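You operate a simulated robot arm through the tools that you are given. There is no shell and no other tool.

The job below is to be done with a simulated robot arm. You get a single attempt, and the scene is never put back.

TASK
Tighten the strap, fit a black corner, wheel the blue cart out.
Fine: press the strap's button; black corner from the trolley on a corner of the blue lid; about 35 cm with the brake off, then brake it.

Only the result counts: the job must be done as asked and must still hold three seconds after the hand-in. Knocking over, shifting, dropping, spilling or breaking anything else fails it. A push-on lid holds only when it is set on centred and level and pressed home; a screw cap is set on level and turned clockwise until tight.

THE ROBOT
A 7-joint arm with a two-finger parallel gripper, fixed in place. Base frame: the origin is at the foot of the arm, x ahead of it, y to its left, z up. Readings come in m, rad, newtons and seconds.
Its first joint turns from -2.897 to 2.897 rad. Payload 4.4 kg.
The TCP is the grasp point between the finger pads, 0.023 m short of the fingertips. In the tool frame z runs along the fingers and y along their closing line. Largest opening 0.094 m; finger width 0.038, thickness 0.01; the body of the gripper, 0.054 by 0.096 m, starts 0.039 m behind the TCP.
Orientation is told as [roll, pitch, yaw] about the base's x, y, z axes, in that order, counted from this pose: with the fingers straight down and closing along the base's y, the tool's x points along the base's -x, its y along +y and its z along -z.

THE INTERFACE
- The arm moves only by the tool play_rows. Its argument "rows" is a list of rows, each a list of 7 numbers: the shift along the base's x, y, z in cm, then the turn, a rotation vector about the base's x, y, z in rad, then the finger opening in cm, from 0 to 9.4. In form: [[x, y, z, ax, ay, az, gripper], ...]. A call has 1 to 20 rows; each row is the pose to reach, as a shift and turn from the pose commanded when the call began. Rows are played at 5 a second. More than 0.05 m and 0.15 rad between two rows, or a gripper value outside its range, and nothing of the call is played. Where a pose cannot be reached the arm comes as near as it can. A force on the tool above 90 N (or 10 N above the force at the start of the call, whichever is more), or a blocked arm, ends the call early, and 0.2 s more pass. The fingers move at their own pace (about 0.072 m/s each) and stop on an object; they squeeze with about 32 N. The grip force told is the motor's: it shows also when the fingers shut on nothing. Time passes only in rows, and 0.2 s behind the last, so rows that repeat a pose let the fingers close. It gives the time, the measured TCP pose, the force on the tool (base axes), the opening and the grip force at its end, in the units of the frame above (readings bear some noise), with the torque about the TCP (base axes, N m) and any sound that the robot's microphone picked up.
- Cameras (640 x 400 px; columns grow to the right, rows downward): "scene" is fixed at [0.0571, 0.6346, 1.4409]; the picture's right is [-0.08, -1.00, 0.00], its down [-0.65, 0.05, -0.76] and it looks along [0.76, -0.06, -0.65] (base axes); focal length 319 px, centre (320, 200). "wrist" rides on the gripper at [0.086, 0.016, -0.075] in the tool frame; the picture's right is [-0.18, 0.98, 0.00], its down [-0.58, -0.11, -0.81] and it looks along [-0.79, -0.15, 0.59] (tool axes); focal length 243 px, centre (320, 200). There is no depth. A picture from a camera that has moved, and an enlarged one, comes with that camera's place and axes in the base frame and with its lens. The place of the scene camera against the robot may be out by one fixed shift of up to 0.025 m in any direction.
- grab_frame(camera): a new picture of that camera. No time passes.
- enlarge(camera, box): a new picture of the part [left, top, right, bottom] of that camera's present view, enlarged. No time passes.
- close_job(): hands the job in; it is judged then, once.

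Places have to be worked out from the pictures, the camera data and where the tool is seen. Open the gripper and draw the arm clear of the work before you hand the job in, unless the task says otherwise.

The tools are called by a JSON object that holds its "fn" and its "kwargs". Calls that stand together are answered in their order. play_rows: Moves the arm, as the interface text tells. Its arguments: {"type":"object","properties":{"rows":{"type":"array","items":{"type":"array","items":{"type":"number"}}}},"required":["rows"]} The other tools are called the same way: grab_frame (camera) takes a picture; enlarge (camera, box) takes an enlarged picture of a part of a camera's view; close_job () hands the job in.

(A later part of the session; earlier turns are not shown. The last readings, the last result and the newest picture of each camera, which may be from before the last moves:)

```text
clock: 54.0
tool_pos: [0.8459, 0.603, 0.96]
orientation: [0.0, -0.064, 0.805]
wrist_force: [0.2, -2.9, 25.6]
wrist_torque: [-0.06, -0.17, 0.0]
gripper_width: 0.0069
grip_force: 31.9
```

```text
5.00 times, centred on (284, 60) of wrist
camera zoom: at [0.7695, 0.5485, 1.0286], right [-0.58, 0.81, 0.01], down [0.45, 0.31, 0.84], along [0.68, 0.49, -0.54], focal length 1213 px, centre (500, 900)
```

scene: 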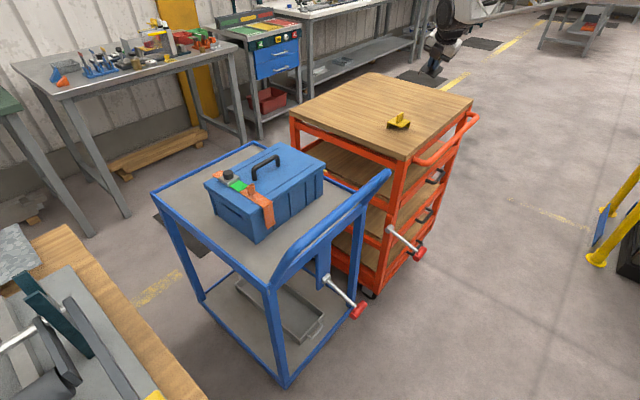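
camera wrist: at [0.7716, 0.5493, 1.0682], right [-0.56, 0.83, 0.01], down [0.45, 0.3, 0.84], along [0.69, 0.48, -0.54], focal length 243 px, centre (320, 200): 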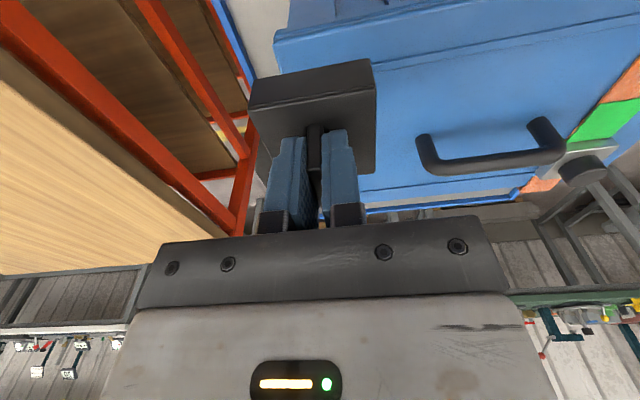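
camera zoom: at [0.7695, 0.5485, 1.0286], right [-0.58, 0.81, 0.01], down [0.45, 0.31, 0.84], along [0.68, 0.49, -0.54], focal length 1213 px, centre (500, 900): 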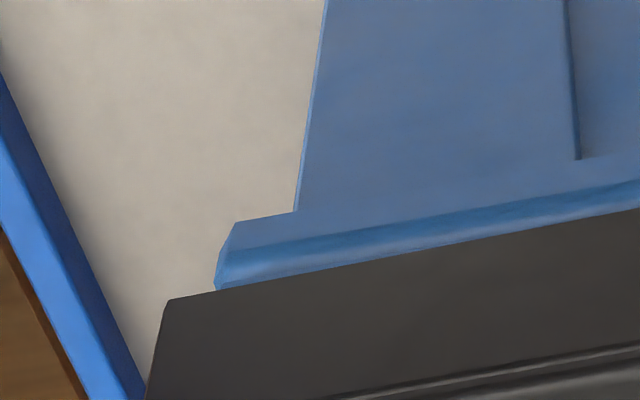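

Contact again at two flange ends (force 25.6 N near the centre), so the piece has to go slightly further outward on both sides. I lift 4 mm, shift 2 mm in −y (outward along the diagonal), and lower again.

{"fn": "play_rows", "kwargs": {"rows": [[0, 0, 0.3, 0, 0, 0, 0], [0, -0.1, 0.5, 0, 0, 0, 0], [0, -0.2, 0.5, 0, 0, 0, 0], [0, -0.2, 0.3, 0, 0, 0, 0], [0, -0.2, 0.1, 0, 0, 0, 0], [0, -0.2, -0.05, 0, 0, 0, 0], [0, -0.2, -0.2, 0, 0, 0, 0], [0, -0.2, -0.2, 0, 0, 0, 0]]}}

{"fn": "enlarge", "kwargs": {"camera": "scene", "box": [308, 160, 332, 175]}}

{"fn": "enlarge", "kwargs": {"camera": "wrist", "box": [220, 20, 348, 100]}}

```text
clock: 55.8
tool_pos: [0.8455, 0.6006, 0.9561]
orientation: [0.002, -0.062, 0.804]
wrist_force: [-3.3, 1.2, 29.8]
wrist_torque: [-0.15, -0.75, 0.03]
gripper_width: 0.007
grip_force: 32.1
```

```text
16.00 times, centred on (320, 168) of scene
camera zoom: at [0.0571, 0.6346, 1.4409], right [-0.08, -1.0, 0.0], down [-0.65, 0.05, -0.76], along [0.76, -0.06, -0.65], focal length 5106 px, centre (320, 720)
```

zoom: 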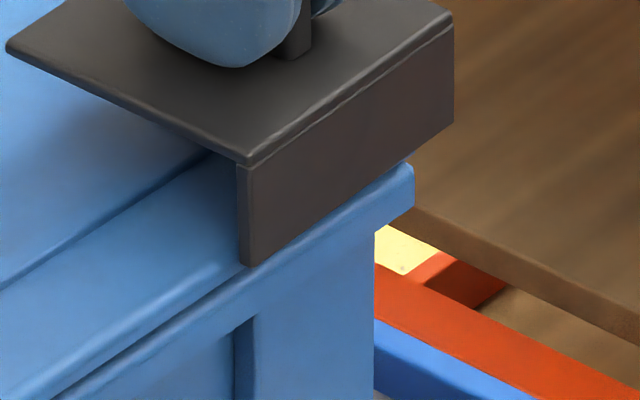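

```text
5.00 times, centred on (284, 60) of wrist
camera zoom: at [0.7696, 0.5465, 1.0255], right [-0.58, 0.81, 0.01], down [0.45, 0.31, 0.84], along [0.68, 0.49, -0.54], focal length 1213 px, centre (500, 900)
```

zoom: 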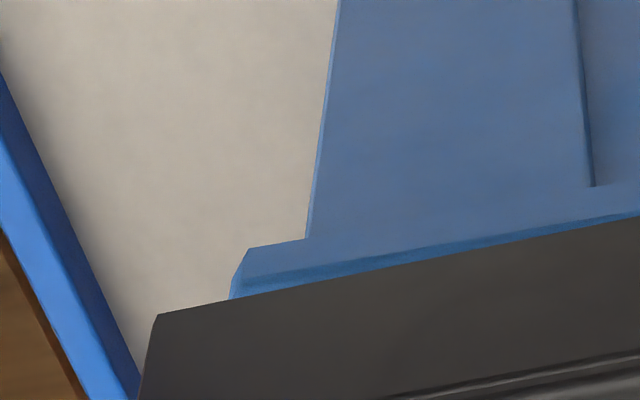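

The near flange has now dropped outside the lid, and the torque places the remaining contact on the left flange toward its inner end. I lift 4 mm, trim yaw by −0.02 rad, shift about 1.2 mm to the left end, and lower again.

{"fn": "play_rows", "kwargs": {"rows": [[0, 0, 0.3, 0, 0, 0, 0], [0.02, -0.06, 0.5, 0, 0, -0.01, 0], [0.04, -0.12, 0.5, 0, 0, -0.02, 0], [0.04, -0.12, 0.3, 0, 0, -0.02, 0], [0.04, -0.12, 0.1, 0, 0, -0.02, 0], [0.04, -0.12, -0.05, 0, 0, -0.02, 0], [0.04, -0.12, -0.15, 0, 0, -0.02, 0], [0.04, -0.12, -0.15, 0, 0, -0.02, 0]]}}

{"fn": "enlarge", "kwargs": {"camera": "scene", "box": [308, 160, 332, 175]}}

{"fn": "enlarge", "kwargs": {"camera": "wrist", "box": [220, 20, 348, 100]}}

```text
clock: 57.6
tool_pos: [0.8448, 0.5975, 0.9532]
orientation: [0.0, -0.057, 0.785]
wrist_force: [2.5, -4.0, -1.2]
wrist_torque: [-0.19, -0.1, 0.0]
gripper_width: 0.0072
grip_force: 31.6
```

```text
16.00 times, centred on (320, 168) of scene
camera zoom: at [0.0571, 0.6346, 1.4409], right [-0.08, -1.0, 0.0], down [-0.65, 0.05, -0.76], along [0.76, -0.06, -0.65], focal length 5106 px, centre (320, 720)
```

zoom: 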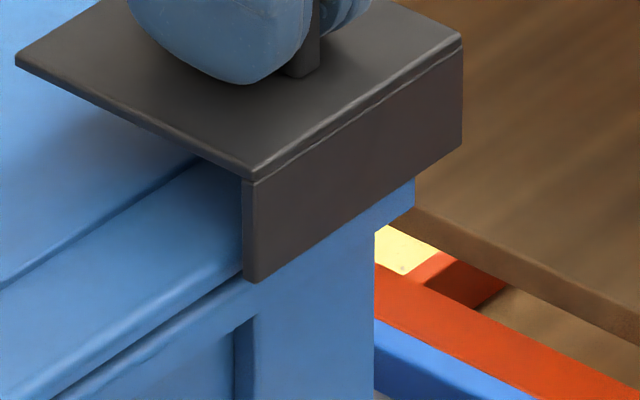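

```text
5.00 times, centred on (284, 60) of wrist
camera zoom: at [0.768, 0.5464, 1.0224], right [-0.56, 0.83, 0.01], down [0.45, 0.3, 0.84], along [0.69, 0.48, -0.54], focal length 1213 px, centre (500, 900)
```

zoom: 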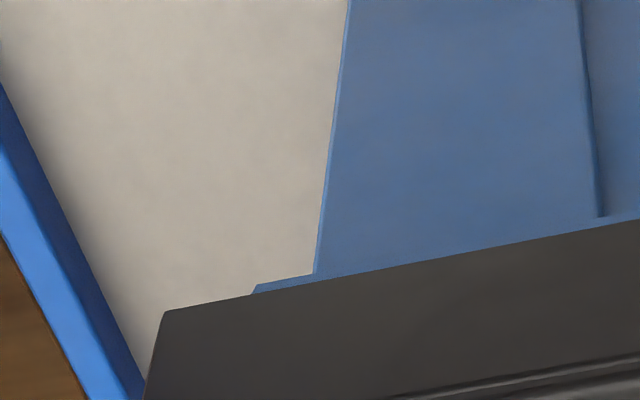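

It has slipped over the lid edge: vertical force is gone and only a small side force remains. I relieve that by 0.5 mm and lower further.

{"fn": "play_rows", "kwargs": {"rows": [[0.02, -0.05, -0.1, 0, 0, 0, 0], [0.02, -0.05, -0.3, 0, 0, 0, 0], [0.02, -0.05, -0.5, 0, 0, 0, 0], [0.02, -0.05, -0.7, 0, 0, 0, 0], [0.02, -0.05, -0.7, 0, 0, 0, 0]]}}

{"fn": "enlarge", "kwargs": {"camera": "scene", "box": [304, 155, 336, 175]}}

```text
clock: 58.8
tool_pos: [0.8445, 0.5992, 0.9464]
orientation: [0.0, -0.06, 0.782]
wrist_force: [0.7, -2.0, -0.3]
wrist_torque: [-0.07, -0.08, 0.05]
gripper_width: 0.0066
grip_force: 31.7
```

```text
16.00 times, centred on (320, 165) of scene
camera zoom: at [0.0571, 0.6346, 1.4409], right [-0.08, -1.0, 0.0], down [-0.65, 0.05, -0.76], along [0.76, -0.06, -0.65], focal length 5106 px, centre (320, 760)
```

zoom: 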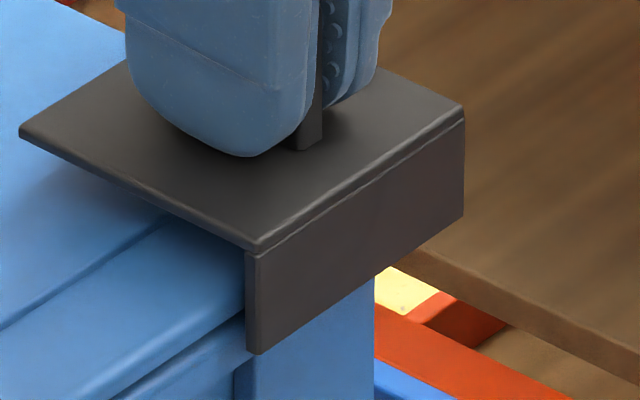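

It slides down freely. I keep lowering toward seating.

{"fn": "play_rows", "kwargs": {"rows": [[0, -0.02, -0.2, 0, 0, 0, 0], [0, -0.02, -0.4, 0, 0, 0, 0], [0, -0.02, -0.6, 0, 0, 0, 0], [0, -0.02, -0.8, 0, 0, 0, 0], [0, -0.02, -0.95, 0, 0, 0, 0], [0, -0.02, -0.95, 0, 0, 0, 0]]}}

{"fn": "enlarge", "kwargs": {"camera": "scene", "box": [304, 155, 336, 175]}}

```text
clock: 60.2
tool_pos: [0.8451, 0.5972, 0.9368]
orientation: [-0.001, -0.058, 0.784]
wrist_force: [0.3, 0.6, -0.7]
wrist_torque: [-0.02, -0.02, 0.02]
gripper_width: 0.0072
grip_force: 31.8
```

```text
16.00 times, centred on (320, 165) of scene
camera zoom: at [0.0571, 0.6346, 1.4409], right [-0.08, -1.0, 0.0], down [-0.65, 0.05, -0.76], along [0.76, -0.06, -0.65], focal length 5106 px, centre (320, 760)
```

zoom: 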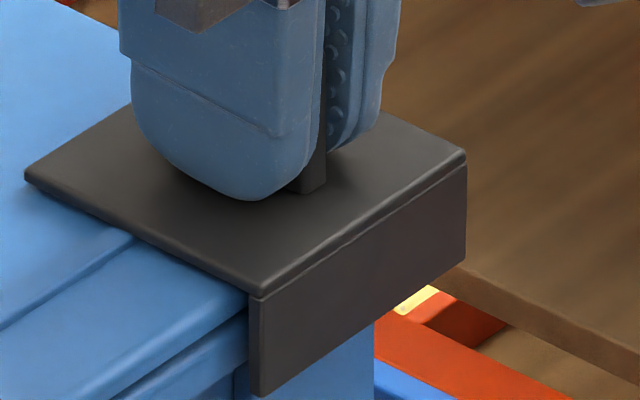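

Almost seated. I press down in 1–1.5 mm steps until a clear seating force appears.

{"fn": "play_rows", "kwargs": {"rows": [[0, 0, -0.15, 0, 0, 0, 0], [0, 0, -0.3, 0, 0, 0, 0], [0, 0, -0.45, 0, 0, 0, 0], [0, 0, -0.45, 0, 0, 0, 0]]}}

{"fn": "enlarge", "kwargs": {"camera": "scene", "box": [304, 155, 336, 175]}}

```text
clock: 61.2
tool_pos: [0.8462, 0.5991, 0.9351]
orientation: [0.0, -0.063, 0.784]
wrist_force: [-1.7, -1.9, 30.2]
wrist_torque: [-0.15, 0.2, 0.02]
gripper_width: 0.0069
grip_force: 32.0
```

```text
16.00 times, centred on (320, 165) of scene
camera zoom: at [0.0571, 0.6346, 1.4409], right [-0.08, -1.0, 0.0], down [-0.65, 0.05, -0.76], along [0.76, -0.06, -0.65], focal length 5106 px, centre (320, 760)
```

zoom: 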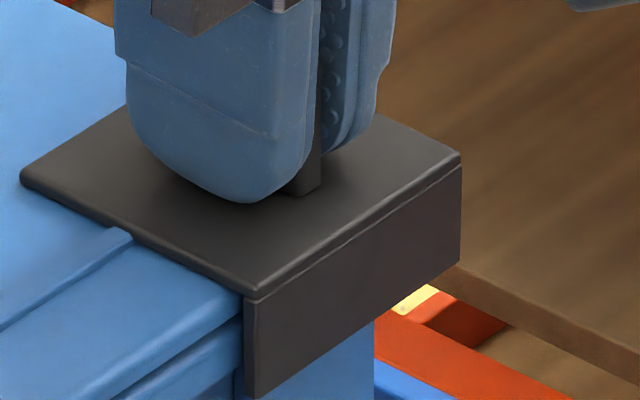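

Seated with 30 N centred under the hand. I press a bit firmer to be sure it is home.

{"fn": "play_rows", "kwargs": {"rows": [[0, 0, -0.15, 0, 0, 0, 0], [0, 0, -0.3, 0, 0, 0, 0], [0, 0, -0.3, 0, 0, 0, 0]]}}

{"fn": "enlarge", "kwargs": {"camera": "scene", "box": [304, 155, 336, 175]}}

```text
clock: 62.0
tool_pos: [0.8453, 0.598, 0.9342]
orientation: [-0.001, -0.066, 0.785]
wrist_force: [6.4, 0.2, 72.3]
wrist_torque: [-0.28, 0.34, -0.02]
gripper_width: 0.0069
grip_force: 32.4
```

```text
16.00 times, centred on (320, 165) of scene
camera zoom: at [0.0571, 0.6346, 1.4409], right [-0.08, -1.0, 0.0], down [-0.65, 0.05, -0.76], along [0.76, -0.06, -0.65], focal length 5106 px, centre (320, 760)
```

zoom: 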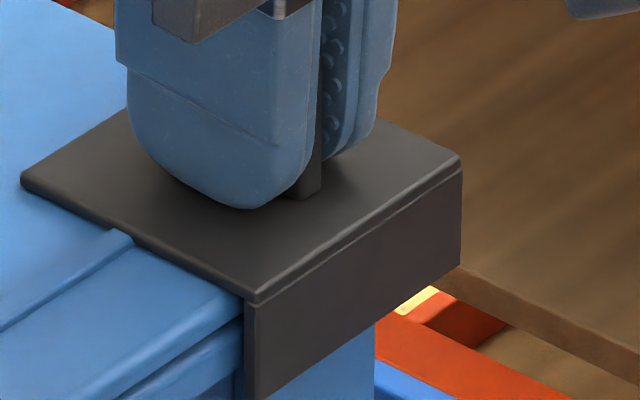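

Pressed with 72 N; the plate sits flat on the lid. I unload, open the fingers and rise clear.

{"fn": "play_rows", "kwargs": {"rows": [[0, 0, 0.3, 0, 0, 0, 0], [0, 0, 0.6, 0, 0, 0, 0], [0, 0, 0.65, 0, 0, 0, 1.5], [0, 0, 0.65, 0, 0, 0, 3], [0, 0, 0.65, 0, 0, 0, 4], [0, 0, 1, 0, 0, 0, 4], [0, 0, 2, 0, 0, 0, 4], [0, 0, 4, 0, 0, 0, 4], [0, 0, 7, 0, 0, 0, 4], [0, 0, 11, 0, 0, 0, 4], [0, 0, 15, 0, 0, 0, 4], [0, 0, 15, 0, 0, 0, 4]]}}

{"fn": "enlarge", "kwargs": {"camera": "scene", "box": [280, 135, 344, 175]}}

{"fn": "grab_frame", "kwargs": {"camera": "wrist"}}

{"fn": "grab_frame", "kwargs": {"camera": "scene"}}

```text
clock: 64.6
tool_pos: [0.842, 0.598, 1.0788]
orientation: [0.0, -0.061, 0.783]
wrist_force: [1.3, -0.7, 0.0]
wrist_torque: [0.0, 0.01, -0.01]
gripper_width: 0.0401
grip_force: 0.2
```

```text
10.00 times, centred on (312, 155) of scene
camera zoom: at [0.0571, 0.6346, 1.4409], right [-0.08, -1.0, 0.0], down [-0.65, 0.05, -0.76], along [0.76, -0.06, -0.65], focal length 3192 px, centre (400, 650)
```

zoom: 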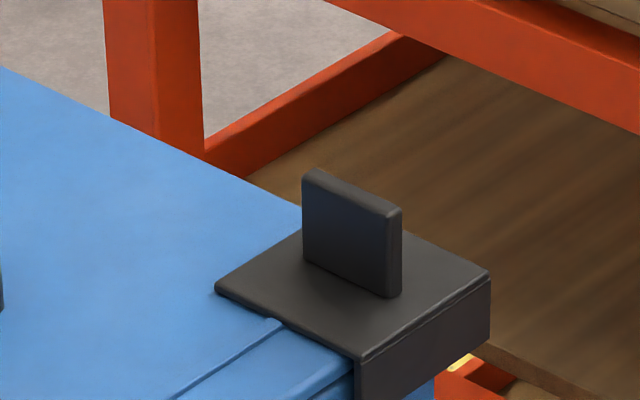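

```text
taken
camera wrist: at [0.7663, 0.5457, 1.148], right [-0.56, 0.83, 0.01], down [0.45, 0.3, 0.84], along [0.69, 0.48, -0.54], focal length 243 px, centre (320, 200)
```

wrist: 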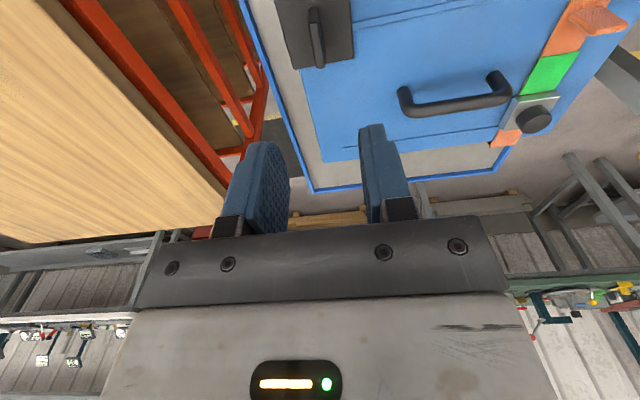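

```text
taken
```

scene: 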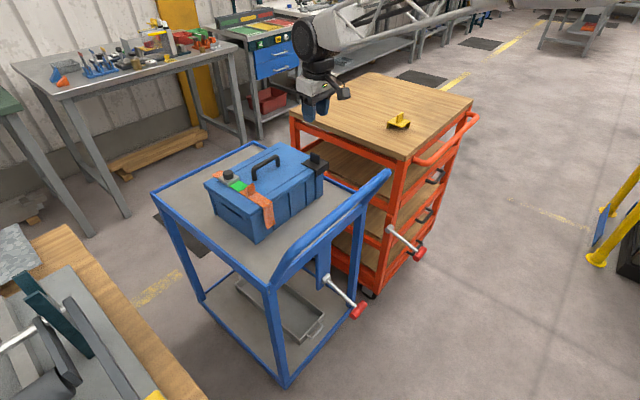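

The black corner is seated on the lid. Next is the brake: I back off toward the robot at safe height, then lower to look at the lever from in front of the cart.

{"fn": "play_rows", "kwargs": {"rows": [[-3.5, -1.9, 1, -0.01, 0.01, 0, 4], [-7, -3.8, 2, -0.02, 0.02, 0, 4], [-10.5, -5.7, 2, -0.03, 0.03, 0, 4], [-14, -7.6, 2, -0.042, 0.042, 0, 4], [-17.5, -9.5, 2, -0.042, 0.042, 0, 4], [-21, -11.4, 2, -0.042, 0.042, 0, 4], [-24.5, -13.3, 2, -0.042, 0.042, 0, 4], [-28, -15.2, 2, -0.042, 0.042, 0, 4], [-31.5, -17.1, 2, -0.042, 0.042, 0, 4], [-35, -19, 2, -0.042, 0.042, 0, 4], [-38.5, -20.9, 2, -0.042, 0.042, 0, 4], [-42, -22.8, 2, -0.042, 0.042, 0, 4], [-42, -22.8, -2, -0.042, 0.042, 0, 4], [-42, -22.8, -6, -0.042, 0.042, 0, 4], [-42, -22.8, -10, -0.042, 0.042, 0, 4], [-42, -22.8, -14, -0.042, 0.042, 0, 4], [-42, -22.8, -18, -0.042, 0.042, 0, 4], [-42, -22.8, -22, -0.042, 0.042, 0, 4], [-42, -22.8, -22, -0.042, 0.042, 0, 4]]}}

{"fn": "grab_frame", "kwargs": {"camera": "wrist"}}

{"fn": "grab_frame", "kwargs": {"camera": "scene"}}

```text
clock: 68.6
tool_pos: [0.4257, 0.3685, 0.8577]
orientation: [0.0, 0.001, 0.786]
wrist_force: [-0.1, 0.7, -0.6]
wrist_torque: [-0.01, -0.02, 0.01]
gripper_width: 0.0399
grip_force: 0.1
```

```text
taken
camera wrist: at [0.3523, 0.3196, 0.9316], right [-0.56, 0.83, 0.0], down [0.49, 0.33, 0.81], along [0.67, 0.46, -0.59], focal length 243 px, centre (320, 200)
```

wrist: 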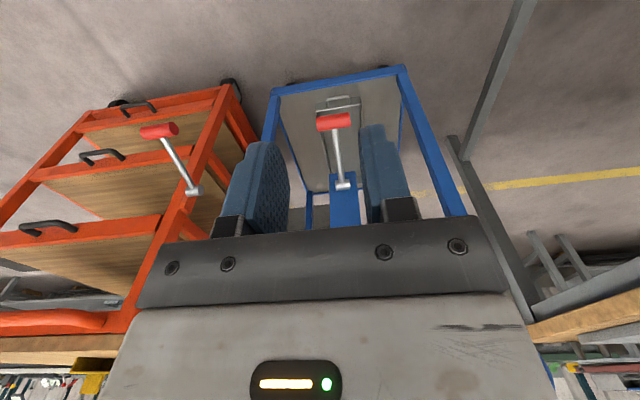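

```text
taken
```

scene: 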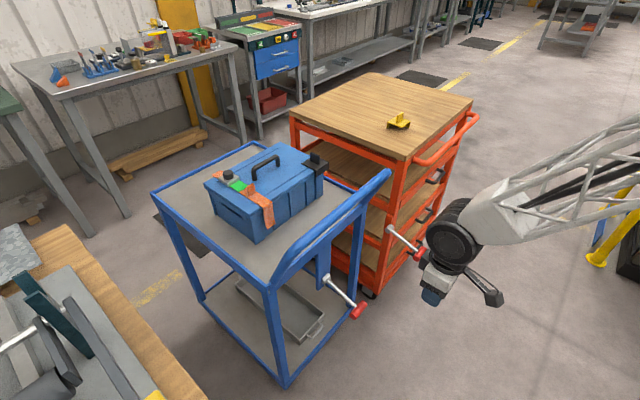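

I zoom in on the lever for measurement and look for markings, also on the trolley's lever for comparison.

{"fn": "enlarge", "kwargs": {"camera": "wrist", "box": [290, 95, 386, 215]}}

{"fn": "enlarge", "kwargs": {"camera": "wrist", "box": [120, 95, 248, 215]}}

{"fn": "enlarge", "kwargs": {"camera": "scene", "box": [306, 255, 386, 325]}}

```text
3.33 times, centred on (338, 155) of wrist
camera zoom: at [0.3523, 0.3196, 0.9316], right [-0.56, 0.83, 0.0], down [0.49, 0.33, 0.81], along [0.67, 0.46, -0.59], focal length 809 px, centre (260, 350)
```

zoom: 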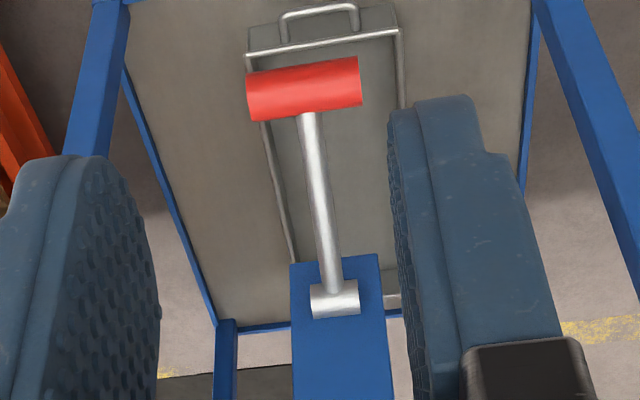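

```text
3.33 times, centred on (184, 155) of wrist
camera zoom: at [0.3523, 0.3196, 0.9316], right [-0.56, 0.83, 0.0], down [0.49, 0.33, 0.81], along [0.67, 0.46, -0.59], focal length 809 px, centre (773, 350)
```

zoom: 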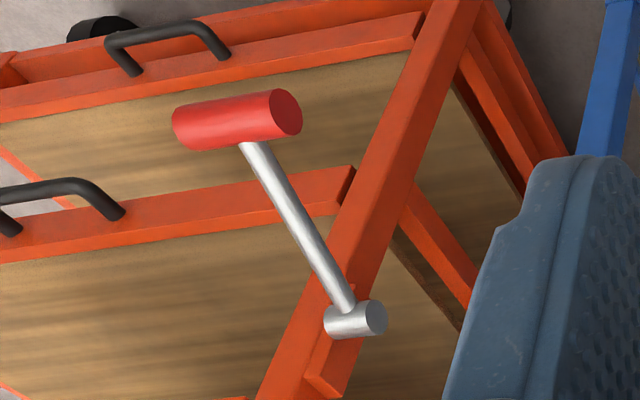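

```text
5.71 times, centred on (346, 290) of scene
camera zoom: at [0.0571, 0.6346, 1.4409], right [-0.08, -1.0, 0.0], down [-0.65, 0.05, -0.76], along [0.76, -0.06, -0.65], focal length 1824 px, centre (171, -314)
```

zoom: 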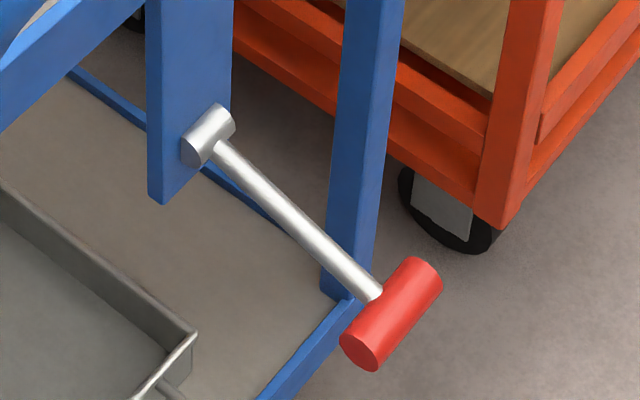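

The knob is at about (0.561, 0.491, 0.563), hub at (0.655, 0.584, 0.600), lever length 0.138 m, about 16° below horizontal. I'll grip the knob by its two ends, approaching with the tool leaning away from the cart handle.

{"fn": "play_rows", "kwargs": {"rows": [[1.7, 1.5, -3.1, 0.047, -0.047, 0, 6], [3.4, 3, -6.2, 0.094, -0.094, 0, 8], [5.1, 4.5, -9.3, 0.141, -0.141, 0, 9], [6.8, 6, -12.4, 0.188, -0.188, 0, 9], [8.5, 7.5, -15.5, 0.235, -0.235, 0, 9], [10.2, 8.95, -18.5, 0.283, -0.283, 0, 9], [10.2, 8.95, -18.5, 0.283, -0.283, 0, 9]]}}

{"fn": "grab_frame", "kwargs": {"camera": "wrist"}}

{"fn": "grab_frame", "kwargs": {"camera": "scene"}}

```text
clock: 70.2
tool_pos: [0.5279, 0.4612, 0.674]
orientation: [0.001, -0.401, 0.785]
wrist_force: [0.3, 0.3, 0.5]
wrist_torque: [-0.02, 0.01, 0.01]
gripper_width: 0.0899
grip_force: 0.0
```

```text
taken
camera wrist: at [0.4376, 0.3965, 0.7077], right [-0.57, 0.82, 0.07], down [0.23, 0.08, 0.97], along [0.78, 0.57, -0.24], focal length 243 px, centre (320, 200)
```

wrist: 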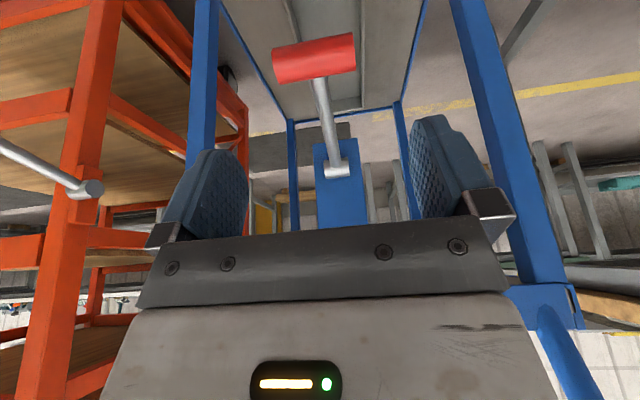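

```text
taken
```

scene: 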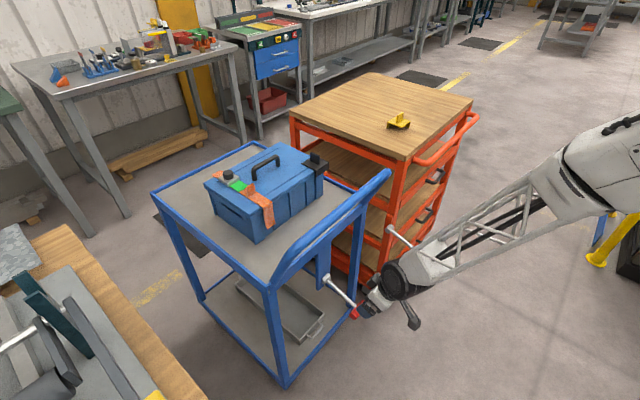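

The knob is centred between the open fingers. I advance along the tool axis onto the knob and close.

{"fn": "play_rows", "kwargs": {"rows": [[0.8, 0.75, -2.8, 0, 0, 0, 9], [1.65, 1.5, -5.7, 0, 0, 0, 9], [2.5, 2.2, -8.5, 0, 0, 0, 9], [3.0, 2.7, -10.4, 0, 0, 0, 9], [3.3, 2.95, -11.3, 0, 0, 0, 9], [3.3, 2.95, -11.3, 0, 0, 0, 8], [3.3, 2.95, -11.3, 0, 0, 0, 6], [3.3, 2.95, -11.3, 0, 0, 0, 4], [3.3, 2.95, -11.3, 0, 0, 0, 4], [3.3, 2.95, -11.3, 0, 0, 0, 4]]}}

{"fn": "grab_frame", "kwargs": {"camera": "wrist"}}

{"fn": "enlarge", "kwargs": {"camera": "scene", "box": [310, 250, 420, 340]}}

```text
clock: 72.4
tool_pos: [0.5604, 0.4895, 0.5619]
orientation: [-0.001, -0.399, 0.784]
wrist_force: [18.2, -8.3, -5.8]
wrist_torque: [-0.78, 0.56, 0.05]
gripper_width: 0.0599
grip_force: 45.2
```

```text
taken
camera wrist: at [0.4711, 0.4247, 0.5956], right [-0.57, 0.82, 0.07], down [0.23, 0.08, 0.97], along [0.78, 0.57, -0.24], focal length 243 px, centre (320, 200)
```

wrist: 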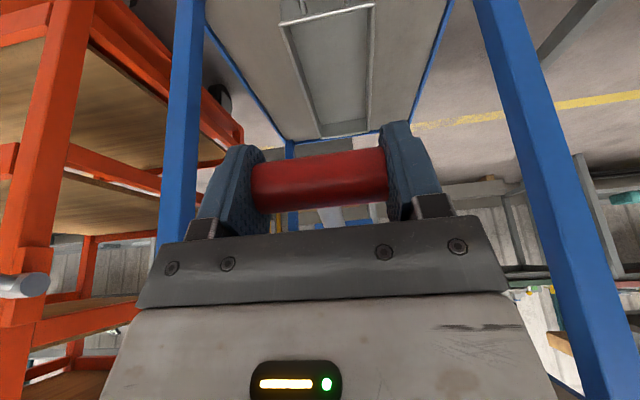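

```text
4.44 times, centred on (365, 295) of scene
camera zoom: at [0.0571, 0.6346, 1.4409], right [-0.08, -1.0, 0.0], down [-0.65, 0.05, -0.76], along [0.76, -0.06, -0.65], focal length 1418 px, centre (120, -222)
```

zoom: 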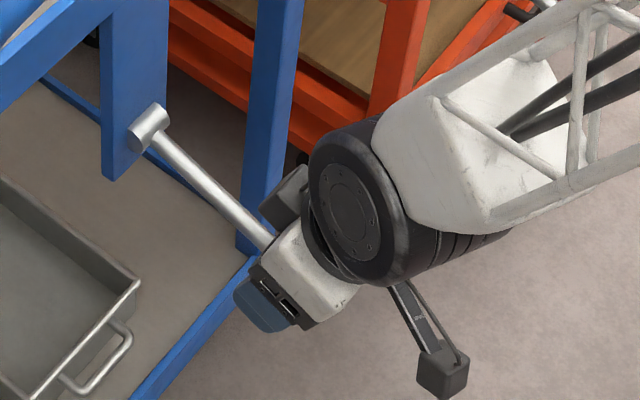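

Gripped across the knob ends (6 cm), with some side load from off-centre closing. I relieve the side load by 1 mm and try moving the lever up 7 mm along its arc to feel which way it goes.

{"fn": "play_rows", "kwargs": {"rows": [[0.1, -0.1, 0, 0, 0, 0, 4], [0.1, -0.1, 0, 0, 0, 0, 4], [0.03, -0.17, 0.33, -0.018, 0.018, 0, 4], [-0.03, -0.23, 0.66, -0.035, 0.035, 0, 4], [-0.03, -0.23, 0.66, -0.035, 0.035, 0, 4]]}}

```text
clock: 73.6
tool_pos: [0.5598, 0.488, 0.568]
orientation: [0.001, -0.349, 0.785]
wrist_force: [-21.1, 27.9, -6.0]
wrist_torque: [-0.48, 0.46, 0.53]
gripper_width: 0.0598
grip_force: 44.7
```

The lever moves up easily (only 6 N), so it isn't at an upper stop. I fix the side offset and continue raising along the arc, watching for force or sound.

{"fn": "play_rows", "kwargs": {"rows": [[-0.064, 0.064, 0, 0, 0, 0, 4], [-0.2, -0.04, 0.84, -0.044, 0.044, 0, 4], [-0.262, -0.134, 1.69, -0.088, 0.088, 0, 4], [-0.29, -0.16, 2.38, -0.123, 0.123, 0, 4], [-0.308, -0.18, 3.07, -0.158, 0.158, 0, 4], [-0.308, -0.18, 3.07, -0.158, 0.158, 0, 4]]}}

{"fn": "enlarge", "kwargs": {"camera": "scene", "box": [310, 230, 420, 340]}}

```text
clock: 75.0
tool_pos: [0.5564, 0.4846, 0.5993]
orientation: [-0.001, -0.129, 0.786]
wrist_force: [9.6, 11.7, 2.4]
wrist_torque: [0.22, -0.32, -0.39]
gripper_width: 0.0597
grip_force: 45.0
```

```text
3.64 times, centred on (365, 285) of scene
camera zoom: at [0.0571, 0.6346, 1.4409], right [-0.08, -1.0, 0.0], down [-0.65, 0.05, -0.76], along [0.76, -0.06, -0.65], focal length 1160 px, centre (156, -109)
```

zoom: 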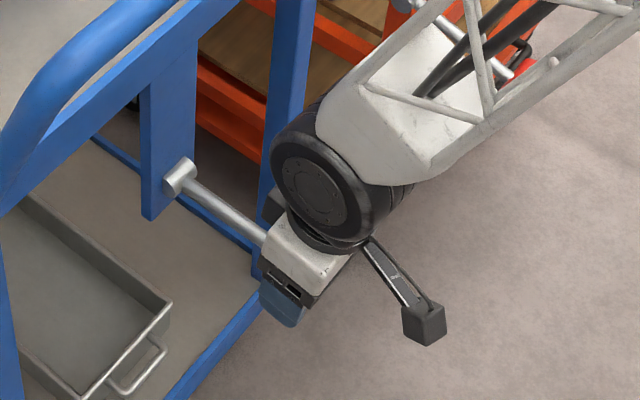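

It's at horizontal now with little resistance. I continue upward, leaning the tool back a bit so the wrist stays away from the cart handle.

{"fn": "play_rows", "kwargs": {"rows": [[0.09, 0.09, 0.69, 0.018, -0.018, 0, 4], [0.12, 0.12, 1.38, 0.035, -0.035, 0, 4], [0.18, 0.18, 2.07, 0.053, -0.053, 0, 4], [0.26, 0.26, 2.74, 0.07, -0.07, 0, 4], [0.26, 0.26, 2.74, 0.07, -0.07, 0, 4]]}}

```text
clock: 76.2
tool_pos: [0.5575, 0.4867, 0.6249]
orientation: [0.001, -0.223, 0.783]
wrist_force: [-2.0, -33.0, -4.4]
wrist_torque: [-0.94, 0.72, -0.16]
gripper_width: 0.0597
grip_force: 45.3
```

Only small side loads from arc mismatch; I correct for those and continue upward.

{"fn": "play_rows", "kwargs": {"rows": [[-0.01, -0.11, 0, 0, 0, 0, 4], [0.11, 0.01, 0.67, 0.018, -0.018, 0, 4], [0.24, 0.14, 1.34, 0.035, -0.035, 0, 4], [0.4, 0.3, 2, 0.053, -0.053, 0, 4], [0.57, 0.47, 2.63, 0.07, -0.07, 0, 4], [0.57, 0.47, 2.63, 0.07, -0.07, 0, 4]]}}

{"fn": "enlarge", "kwargs": {"camera": "scene", "box": [310, 230, 420, 340]}}

{"fn": "grab_frame", "kwargs": {"camera": "wrist"}}

```text
clock: 77.6
tool_pos: [0.5632, 0.4919, 0.6508]
orientation: [0.0, -0.324, 0.787]
wrist_force: [-28.8, 30.2, -33.6]
wrist_torque: [-0.46, 0.07, -0.26]
gripper_width: 0.0599
grip_force: 44.7
```

```text
3.64 times, centred on (365, 285) of scene
camera zoom: at [0.0571, 0.6346, 1.4409], right [-0.08, -1.0, 0.0], down [-0.65, 0.05, -0.76], along [0.76, -0.06, -0.65], focal length 1160 px, centre (156, -109)
```

zoom: 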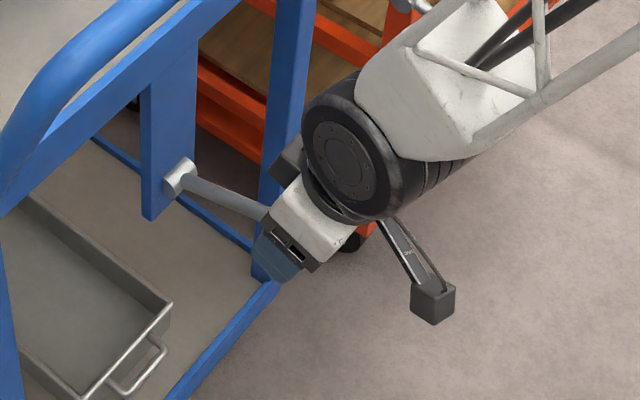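

```text
taken
camera wrist: at [0.4764, 0.4296, 0.6945], right [-0.57, 0.82, 0.06], down [0.29, 0.13, 0.95], along [0.77, 0.56, -0.31], focal length 243 px, centre (320, 200)
```

wrist: 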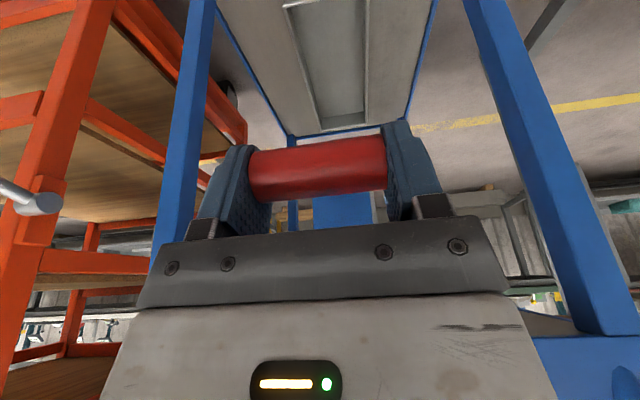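

Upward resistance has risen to 34 N, perhaps an upper stop near +20°. I probe 4 mm further to see whether it is a hard stop.

{"fn": "play_rows", "kwargs": {"rows": [[-0.06, 0.06, 0, 0, 0, 0, 4], [-0.03, 0.09, 0.13, 0, 0, 0, 4], [0.02, 0.14, 0.26, 0, 0, 0, 4], [0.05, 0.17, 0.4, 0, 0, 0, 4], [0.05, 0.17, 0.4, 0, 0, 0, 4]]}}

```text
clock: 78.8
tool_pos: [0.5645, 0.4926, 0.6555]
orientation: [0.0, -0.323, 0.786]
wrist_force: [-64.2, 32.8, -29.0]
wrist_torque: [-0.26, 0.05, 0.28]
gripper_width: 0.0598
grip_force: 45.0
```

The lever still moved up, but a side force built up that I don't fully trust. I hold still to re-read the forces.

{"fn": "play_rows", "kwargs": {"rows": [[0, 0, 0, 0, 0, 0, 4], [0, 0, 0, 0, 0, 0, 4]]}}

{"fn": "grab_frame", "kwargs": {"camera": "scene"}}

{"fn": "enlarge", "kwargs": {"camera": "scene", "box": [290, 200, 450, 320]}}

```text
clock: 79.5
tool_pos: [0.5637, 0.4942, 0.6551]
orientation: [0.0, -0.324, 0.786]
wrist_force: [-8.8, 14.0, -5.7]
wrist_torque: [0.79, -0.53, -0.16]
gripper_width: 0.0597
grip_force: 44.9
stopped in row 2: the force on the tool passed its limit at 91 N (the readings are from after the stop); the commanded pose is now the measured one
```

```text
taken
```

scene: 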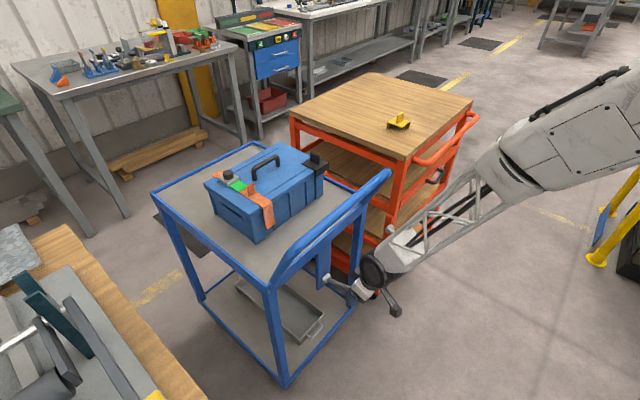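

```text
3.33 times, centred on (370, 260) of scene
camera zoom: at [0.0571, 0.6346, 1.4409], right [-0.08, -1.0, 0.0], down [-0.65, 0.05, -0.76], along [0.76, -0.06, -0.65], focal length 1064 px, centre (153, 0)
```

zoom: 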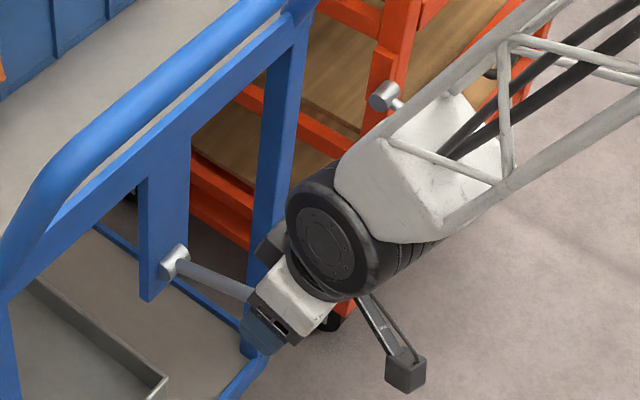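

The commanded pose has been reset and loads are low again; holding the stiff grip lets force build up. I open the fingers and back away to see where the lever rests.

{"fn": "play_rows", "kwargs": {"rows": [[0, 0, 0, 0, 0, 0, 6.5], [0, 0, 0, 0, 0, 0, 8], [0, 0, 0, 0, 0, 0, 9], [-0.2, -0.2, 0.9, 0, 0, 0, 9], [-0.6, -0.6, 2.8, 0, 0, 0, 9], [-1.3, -1.3, 5.6, 0, 0, 0, 9], [-2.3, -2.3, 8.5, 0, 0, 0, 9], [-4.5, -4.5, 11, 0, 0, 0, 9], [-7.5, -7.5, 13, 0, 0, 0, 9], [-7.5, -7.5, 13, 0, 0, 0, 9]]}}

{"fn": "grab_frame", "kwargs": {"camera": "wrist"}}

{"fn": "enlarge", "kwargs": {"camera": "scene", "box": [290, 220, 400, 320]}}

```text
clock: 81.7
tool_pos: [0.494, 0.4211, 0.7876]
orientation: [-0.001, -0.325, 0.785]
wrist_force: [-0.7, -0.7, -0.6]
wrist_torque: [-0.01, 0.01, 0.0]
gripper_width: 0.0899
grip_force: 0.0
```

```text
taken
camera wrist: at [0.4065, 0.3592, 0.8312], right [-0.57, 0.82, 0.06], down [0.29, 0.13, 0.95], along [0.77, 0.56, -0.31], focal length 243 px, centre (320, 200)
```

wrist: 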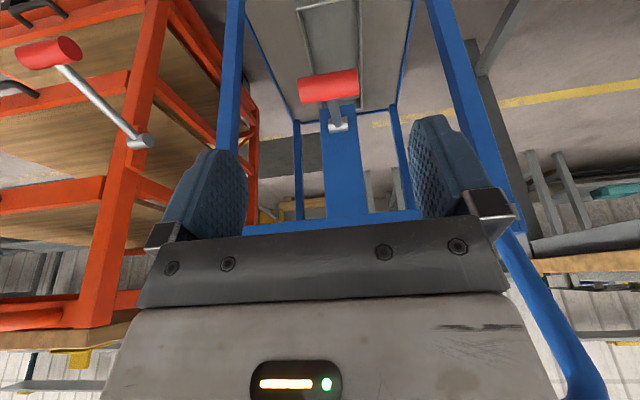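

```text
4.00 times, centred on (345, 270) of scene
camera zoom: at [0.0571, 0.6346, 1.4409], right [-0.08, -1.0, 0.0], down [-0.65, 0.05, -0.76], along [0.76, -0.06, -0.65], focal length 1277 px, centre (220, -80)
```

zoom: 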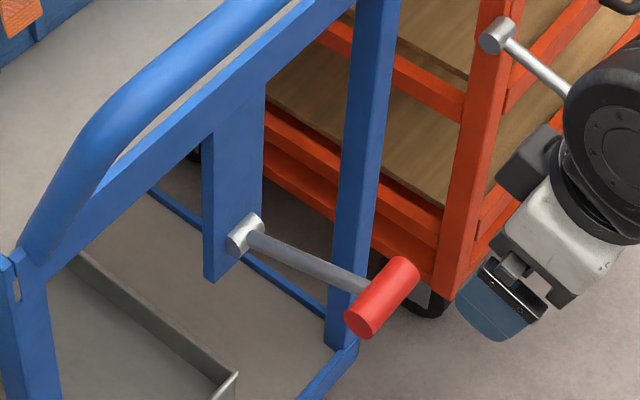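

The lever stays up at roughly +18–20°, and no stop was found yet. I re-approach the knob with a stronger lean (0.7 rad) so the wrist has room beneath the handle, ready to lift it further.

{"fn": "play_rows", "kwargs": {"rows": [[0.5, 0.6, -1.5, 0.066, -0.066, 0, 9], [1, 1.2, -3, 0.132, -0.132, 0, 9], [1.6, 1.8, -5, 0.199, -0.199, 0, 9], [2.2, 2.4, -6.9, 0.265, -0.265, 0, 9], [2.2, 2.4, -6.9, 0.265, -0.265, 0, 9]]}}

{"fn": "grab_frame", "kwargs": {"camera": "wrist"}}

{"fn": "enlarge", "kwargs": {"camera": "scene", "box": [290, 200, 450, 320]}}

```text
clock: 82.9
tool_pos: [0.5051, 0.4425, 0.7276]
orientation: [0.021, -0.65, 0.784]
wrist_force: [-0.5, -0.7, 0.4]
wrist_torque: [-0.01, 0.01, -0.04]
gripper_width: 0.09
grip_force: 0.1
out of reach, approached as far as the arm can: row 4, 5
```

```text
taken
camera wrist: at [0.4137, 0.3732, 0.7353], right [-0.6, 0.79, 0.13], down [0.07, -0.1, 0.99], along [0.8, 0.6, 0.01], focal length 243 px, centre (320, 200)
```

wrist: 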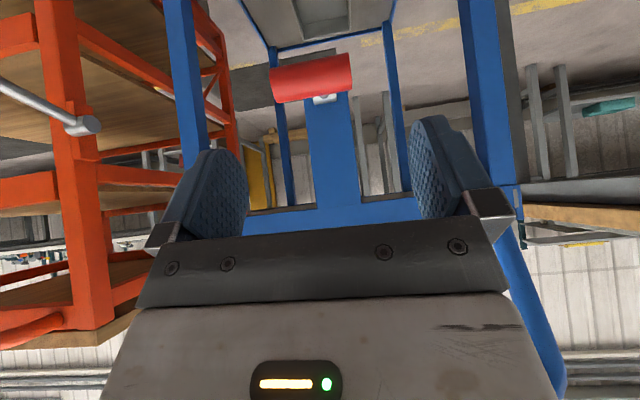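

```text
3.33 times, centred on (370, 260) of scene
camera zoom: at [0.0571, 0.6346, 1.4409], right [-0.08, -1.0, 0.0], down [-0.65, 0.05, -0.76], along [0.76, -0.06, -0.65], focal length 1064 px, centre (153, 0)
```

zoom: 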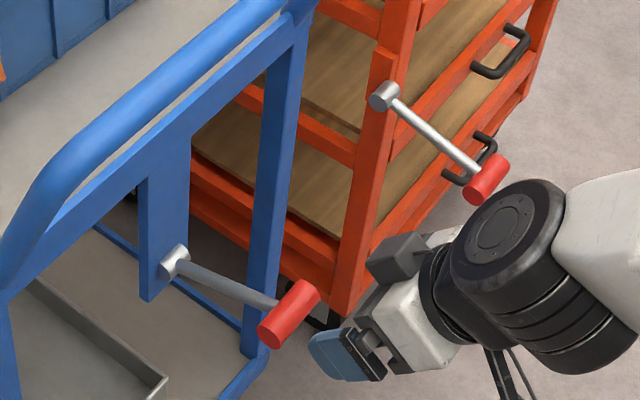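

Leaning that far is out of reach, so I don't pursue it; the picture suggests the lever actually met an upper stop near +18°, mirroring its start at −16°, so the brake is probably off. I rise up clear, straighten the tool, and go to the handle bar to test by pulling.

{"fn": "play_rows", "kwargs": {"rows": [[-0.5, -0.5, 3, -0.03, 0.03, 0, 9], [-1, -1, 7, -0.09, 0.09, 0, 9], [-1, -1, 11, -0.15, 0.15, 0, 9], [-1, -1, 15, -0.21, 0.21, 0, 9], [-1, -1, 19, -0.27, 0.27, 0, 9], [-1, -1, 23, -0.33, 0.33, 0, 9], [-1, -1, 27, -0.39, 0.39, 0, 9], [-1, -1, 31, -0.44, 0.44, 0, 9], [-1, -1, 35, -0.46, 0.46, 0, 9], [-1, -1, 38, -0.46, 0.46, 0, 9], [-1, -1, 38, -0.46, 0.46, 0, 9]]}}

{"fn": "grab_frame", "kwargs": {"camera": "wrist"}}

```text
clock: 85.3
tool_pos: [0.4983, 0.432, 1.105]
orientation: [0.02, 0.004, 0.786]
wrist_force: [0.8, 0.7, -0.5]
wrist_torque: [0.01, 0.01, -0.02]
gripper_width: 0.0899
grip_force: 0.0
```

```text
taken
camera wrist: at [0.4256, 0.3816, 1.1788], right [-0.56, 0.82, 0.02], down [0.5, 0.33, 0.8], along [0.66, 0.46, -0.6], focal length 243 px, centre (320, 200)
```

wrist: 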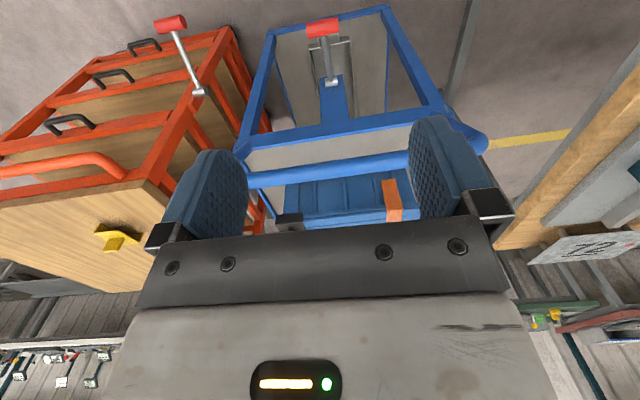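

The commanded pose is sound. I now turn the hand 90° so the fingers close across the bar, and hover over the bar's centre.

{"fn": "play_rows", "kwargs": {"rows": [[0.9, 0.9, 0, 0, 0, -0.13, 9], [1.8, 1.8, 0, 0, 0, -0.26, 9], [2.7, 2.7, 0, 0, 0, -0.39, 9], [3.6, 3.6, 0, 0, 0, -0.52, 9], [4.5, 4.5, 0, 0, 0, -0.65, 9], [5.4, 5.4, 0, 0, 0, -0.78, 9], [6.3, 6.3, 0, 0, 0, -0.91, 9], [7.2, 7.2, 0, 0, 0, -1.04, 9], [8.1, 8.1, 0, 0, 0, -1.17, 9], [9, 9, -1, 0, 0, -1.3, 9], [9.9, 9.8, -2, 0, 0, -1.43, 9], [10.8, 10.7, -3.5, 0, 0, -1.57, 9], [10.8, 10.7, -4, 0, 0, -1.57, 9], [10.8, 10.7, -4, 0, 0, -1.57, 9]]}}

{"fn": "grab_frame", "kwargs": {"camera": "wrist"}}

{"fn": "enlarge", "kwargs": {"camera": "scene", "box": [260, 130, 420, 270]}}

```text
clock: 88.3
tool_pos: [0.6052, 0.5383, 1.0672]
orientation: [0.018, 0.004, -0.786]
wrist_force: [0.8, 0.1, -0.1]
wrist_torque: [0.0, -0.02, 0.02]
gripper_width: 0.09
grip_force: 0.1
```

```text
taken
camera wrist: at [0.5549, 0.6105, 1.1413], right [0.82, 0.57, 0.02], down [0.33, -0.5, 0.8], along [0.46, -0.66, -0.6], focal length 243 px, centre (320, 200)
```

wrist: 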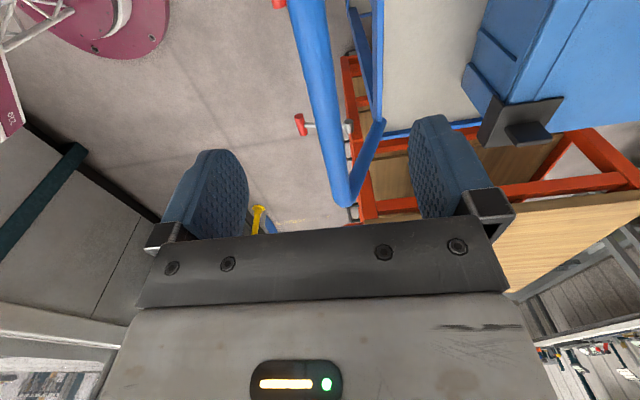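

```text
2.86 times, centred on (340, 200) of scene
camera zoom: at [0.0571, 0.6346, 1.4409], right [-0.08, -1.0, 0.0], down [-0.65, 0.05, -0.76], along [0.76, -0.06, -0.65], focal length 912 px, centre (263, 200)
```

zoom: 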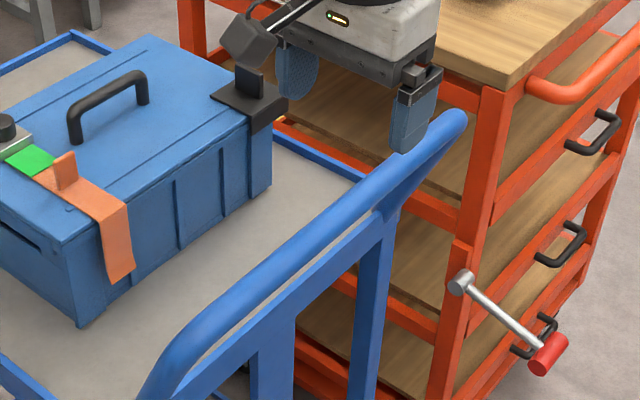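

The bar's centre line sits about 3.5 mm further inboard than the hand. I adjust, descend around the bar, and check before closing.

{"fn": "play_rows", "kwargs": {"rows": [[0.25, 0.25, -2, 0, 0, 0, 9], [0.25, 0.25, -5, 0, 0, 0, 9], [0.25, 0.25, -8, 0, 0, 0, 9], [0.25, 0.25, -10, 0, 0, 0, 9], [0.25, 0.25, -11.5, 0, 0, 0, 9], [0.25, 0.25, -12.5, 0, 0, 0, 9], [0.25, 0.25, -12.5, 0, 0, 0, 9]]}}

{"fn": "grab_frame", "kwargs": {"camera": "wrist"}}

{"fn": "enlarge", "kwargs": {"camera": "scene", "box": [280, 160, 400, 260]}}

```text
clock: 89.9
tool_pos: [0.608, 0.5408, 0.9419]
orientation: [0.019, 0.003, -0.784]
wrist_force: [0.4, 0.7, -0.3]
wrist_torque: [-0.03, 0.02, 0.02]
gripper_width: 0.0898
grip_force: 0.1
```

```text
taken
camera wrist: at [0.5566, 0.6122, 1.0157], right [0.82, 0.57, 0.02], down [0.33, -0.5, 0.8], along [0.46, -0.66, -0.6], focal length 243 px, centre (320, 200)
```

wrist: 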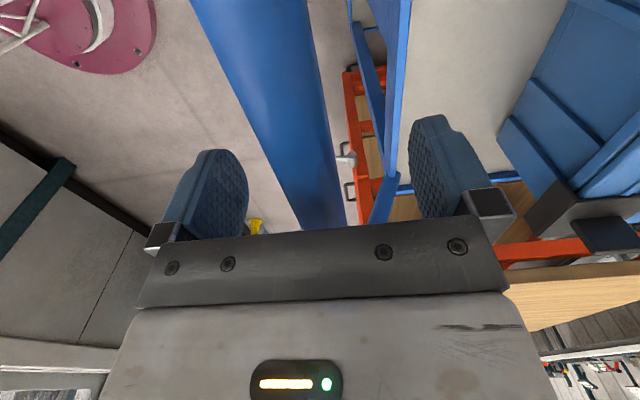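

```text
4.00 times, centred on (340, 210) of scene
camera zoom: at [0.0571, 0.6346, 1.4409], right [-0.08, -1.0, 0.0], down [-0.65, 0.05, -0.76], along [0.76, -0.06, -0.65], focal length 1277 px, centre (240, 160)
```

zoom: 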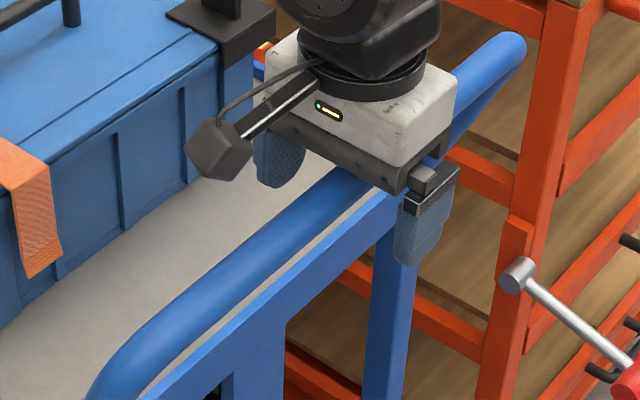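

The bar lies between the fingers. I close on it.

{"fn": "play_rows", "kwargs": {"rows": [[0, 0, 0, 0, 0, 0, 7], [0, 0, 0, 0, 0, 0, 5], [0, 0, 0, 0, 0, 0, 3], [0, 0, 0, 0, 0, 0, 1], [0, 0, 0, 0, 0, 0, 1], [0, 0, 0, 0, 0, 0, 1]]}}

```text
clock: 91.3
tool_pos: [0.6074, 0.5396, 0.9415]
orientation: [0.018, 0.004, -0.785]
wrist_force: [-45.0, -43.8, 18.7]
wrist_torque: [0.31, -0.15, -0.36]
gripper_width: 0.0236
grip_force: 45.1
```

The fingers hold the bar (2.4 cm). I try a gentle 1.5 cm pull outward to see whether the cart is free.

{"fn": "play_rows", "kwargs": {"rows": [[-0.1, -0.1, 0, 0, 0, 0, 1], [-0.2, -0.2, 0, 0, 0, 0, 1], [-0.35, -0.35, 0, 0, 0, 0, 1], [-0.5, -0.5, 0, 0, 0, 0, 1], [-0.7, -0.7, 0, 0, 0, 0, 1]]}}

```text
clock: 92.5
tool_pos: [0.6008, 0.5326, 0.9415]
orientation: [0.018, 0.003, -0.784]
wrist_force: [16.3, -14.9, -19.1]
wrist_torque: [0.1, 0.13, -0.23]
gripper_width: 0.0236
grip_force: 45.3
```

The cart follows with almost no force, so the brake is off and it rolls. I pull it smoothly along its own axis by about 25 cm first.

{"fn": "play_rows", "kwargs": {"rows": [[-0.3, -0.3, 0, 0, 0, 0, 1], [-0.8, -0.8, 0, 0, 0, 0, 1], [-1.5, -1.5, 0, 0, 0, 0, 1], [-2.4, -2.4, 0, 0, 0, 0, 1], [-3.5, -3.5, 0, 0, 0, 0, 1], [-4.7, -4.7, 0, 0, 0, 0, 1], [-6, -6, 0, 0, 0, 0, 1], [-7.3, -7.3, 0, 0, 0, 0, 1], [-8.6, -8.6, 0, 0, 0, 0, 1], [-9.9, -9.9, 0, 0, 0, 0, 1], [-11.2, -11.2, 0, 0, 0, 0, 1], [-12.5, -12.5, 0, 0, 0, 0, 1], [-13.7, -13.7, 0, 0, 0, 0, 1], [-14.8, -14.8, 0, 0, 0, 0, 1], [-15.8, -15.8, 0, 0, 0, 0, 1], [-16.6, -16.6, 0, 0, 0, 0, 1], [-17.2, -17.2, 0, 0, 0, 0, 1], [-17.6, -17.6, 0, 0, 0, 0, 1], [-17.8, -17.8, 0, 0, 0, 0, 1], [-17.8, -17.8, 0, 0, 0, 0, 1]]}}

{"fn": "grab_frame", "kwargs": {"camera": "scene"}}

{"fn": "grab_frame", "kwargs": {"camera": "wrist"}}

```text
clock: 96.7
tool_pos: [0.4237, 0.3563, 0.9429]
orientation: [0.02, 0.002, -0.786]
wrist_force: [29.9, -31.1, -6.3]
wrist_torque: [0.01, -0.05, -0.16]
gripper_width: 0.0239
grip_force: 45.4
```

```text
taken
```

scene: 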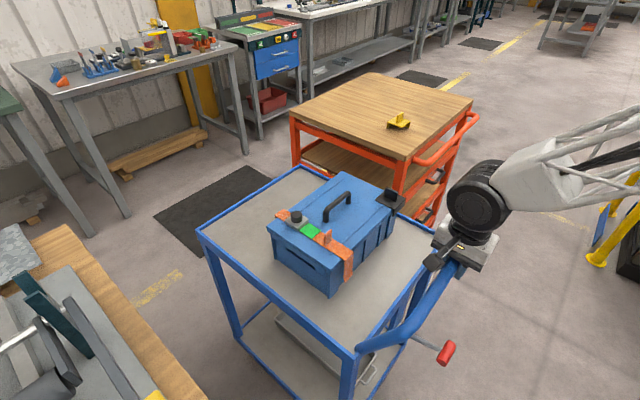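

```text
taken
camera wrist: at [0.3723, 0.4288, 1.0171], right [0.82, 0.57, 0.02], down [0.32, -0.5, 0.8], along [0.46, -0.66, -0.6], focal length 243 px, centre (320, 200)
```

wrist: 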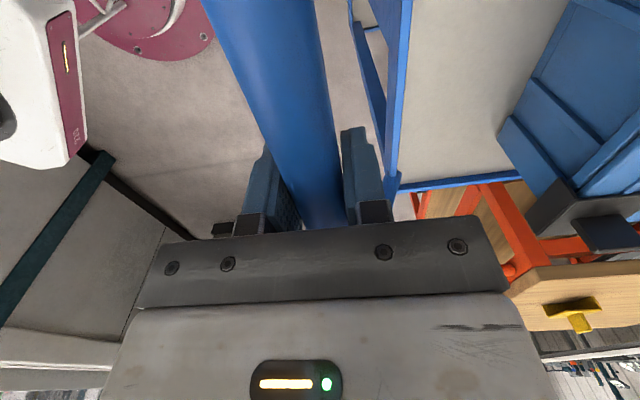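

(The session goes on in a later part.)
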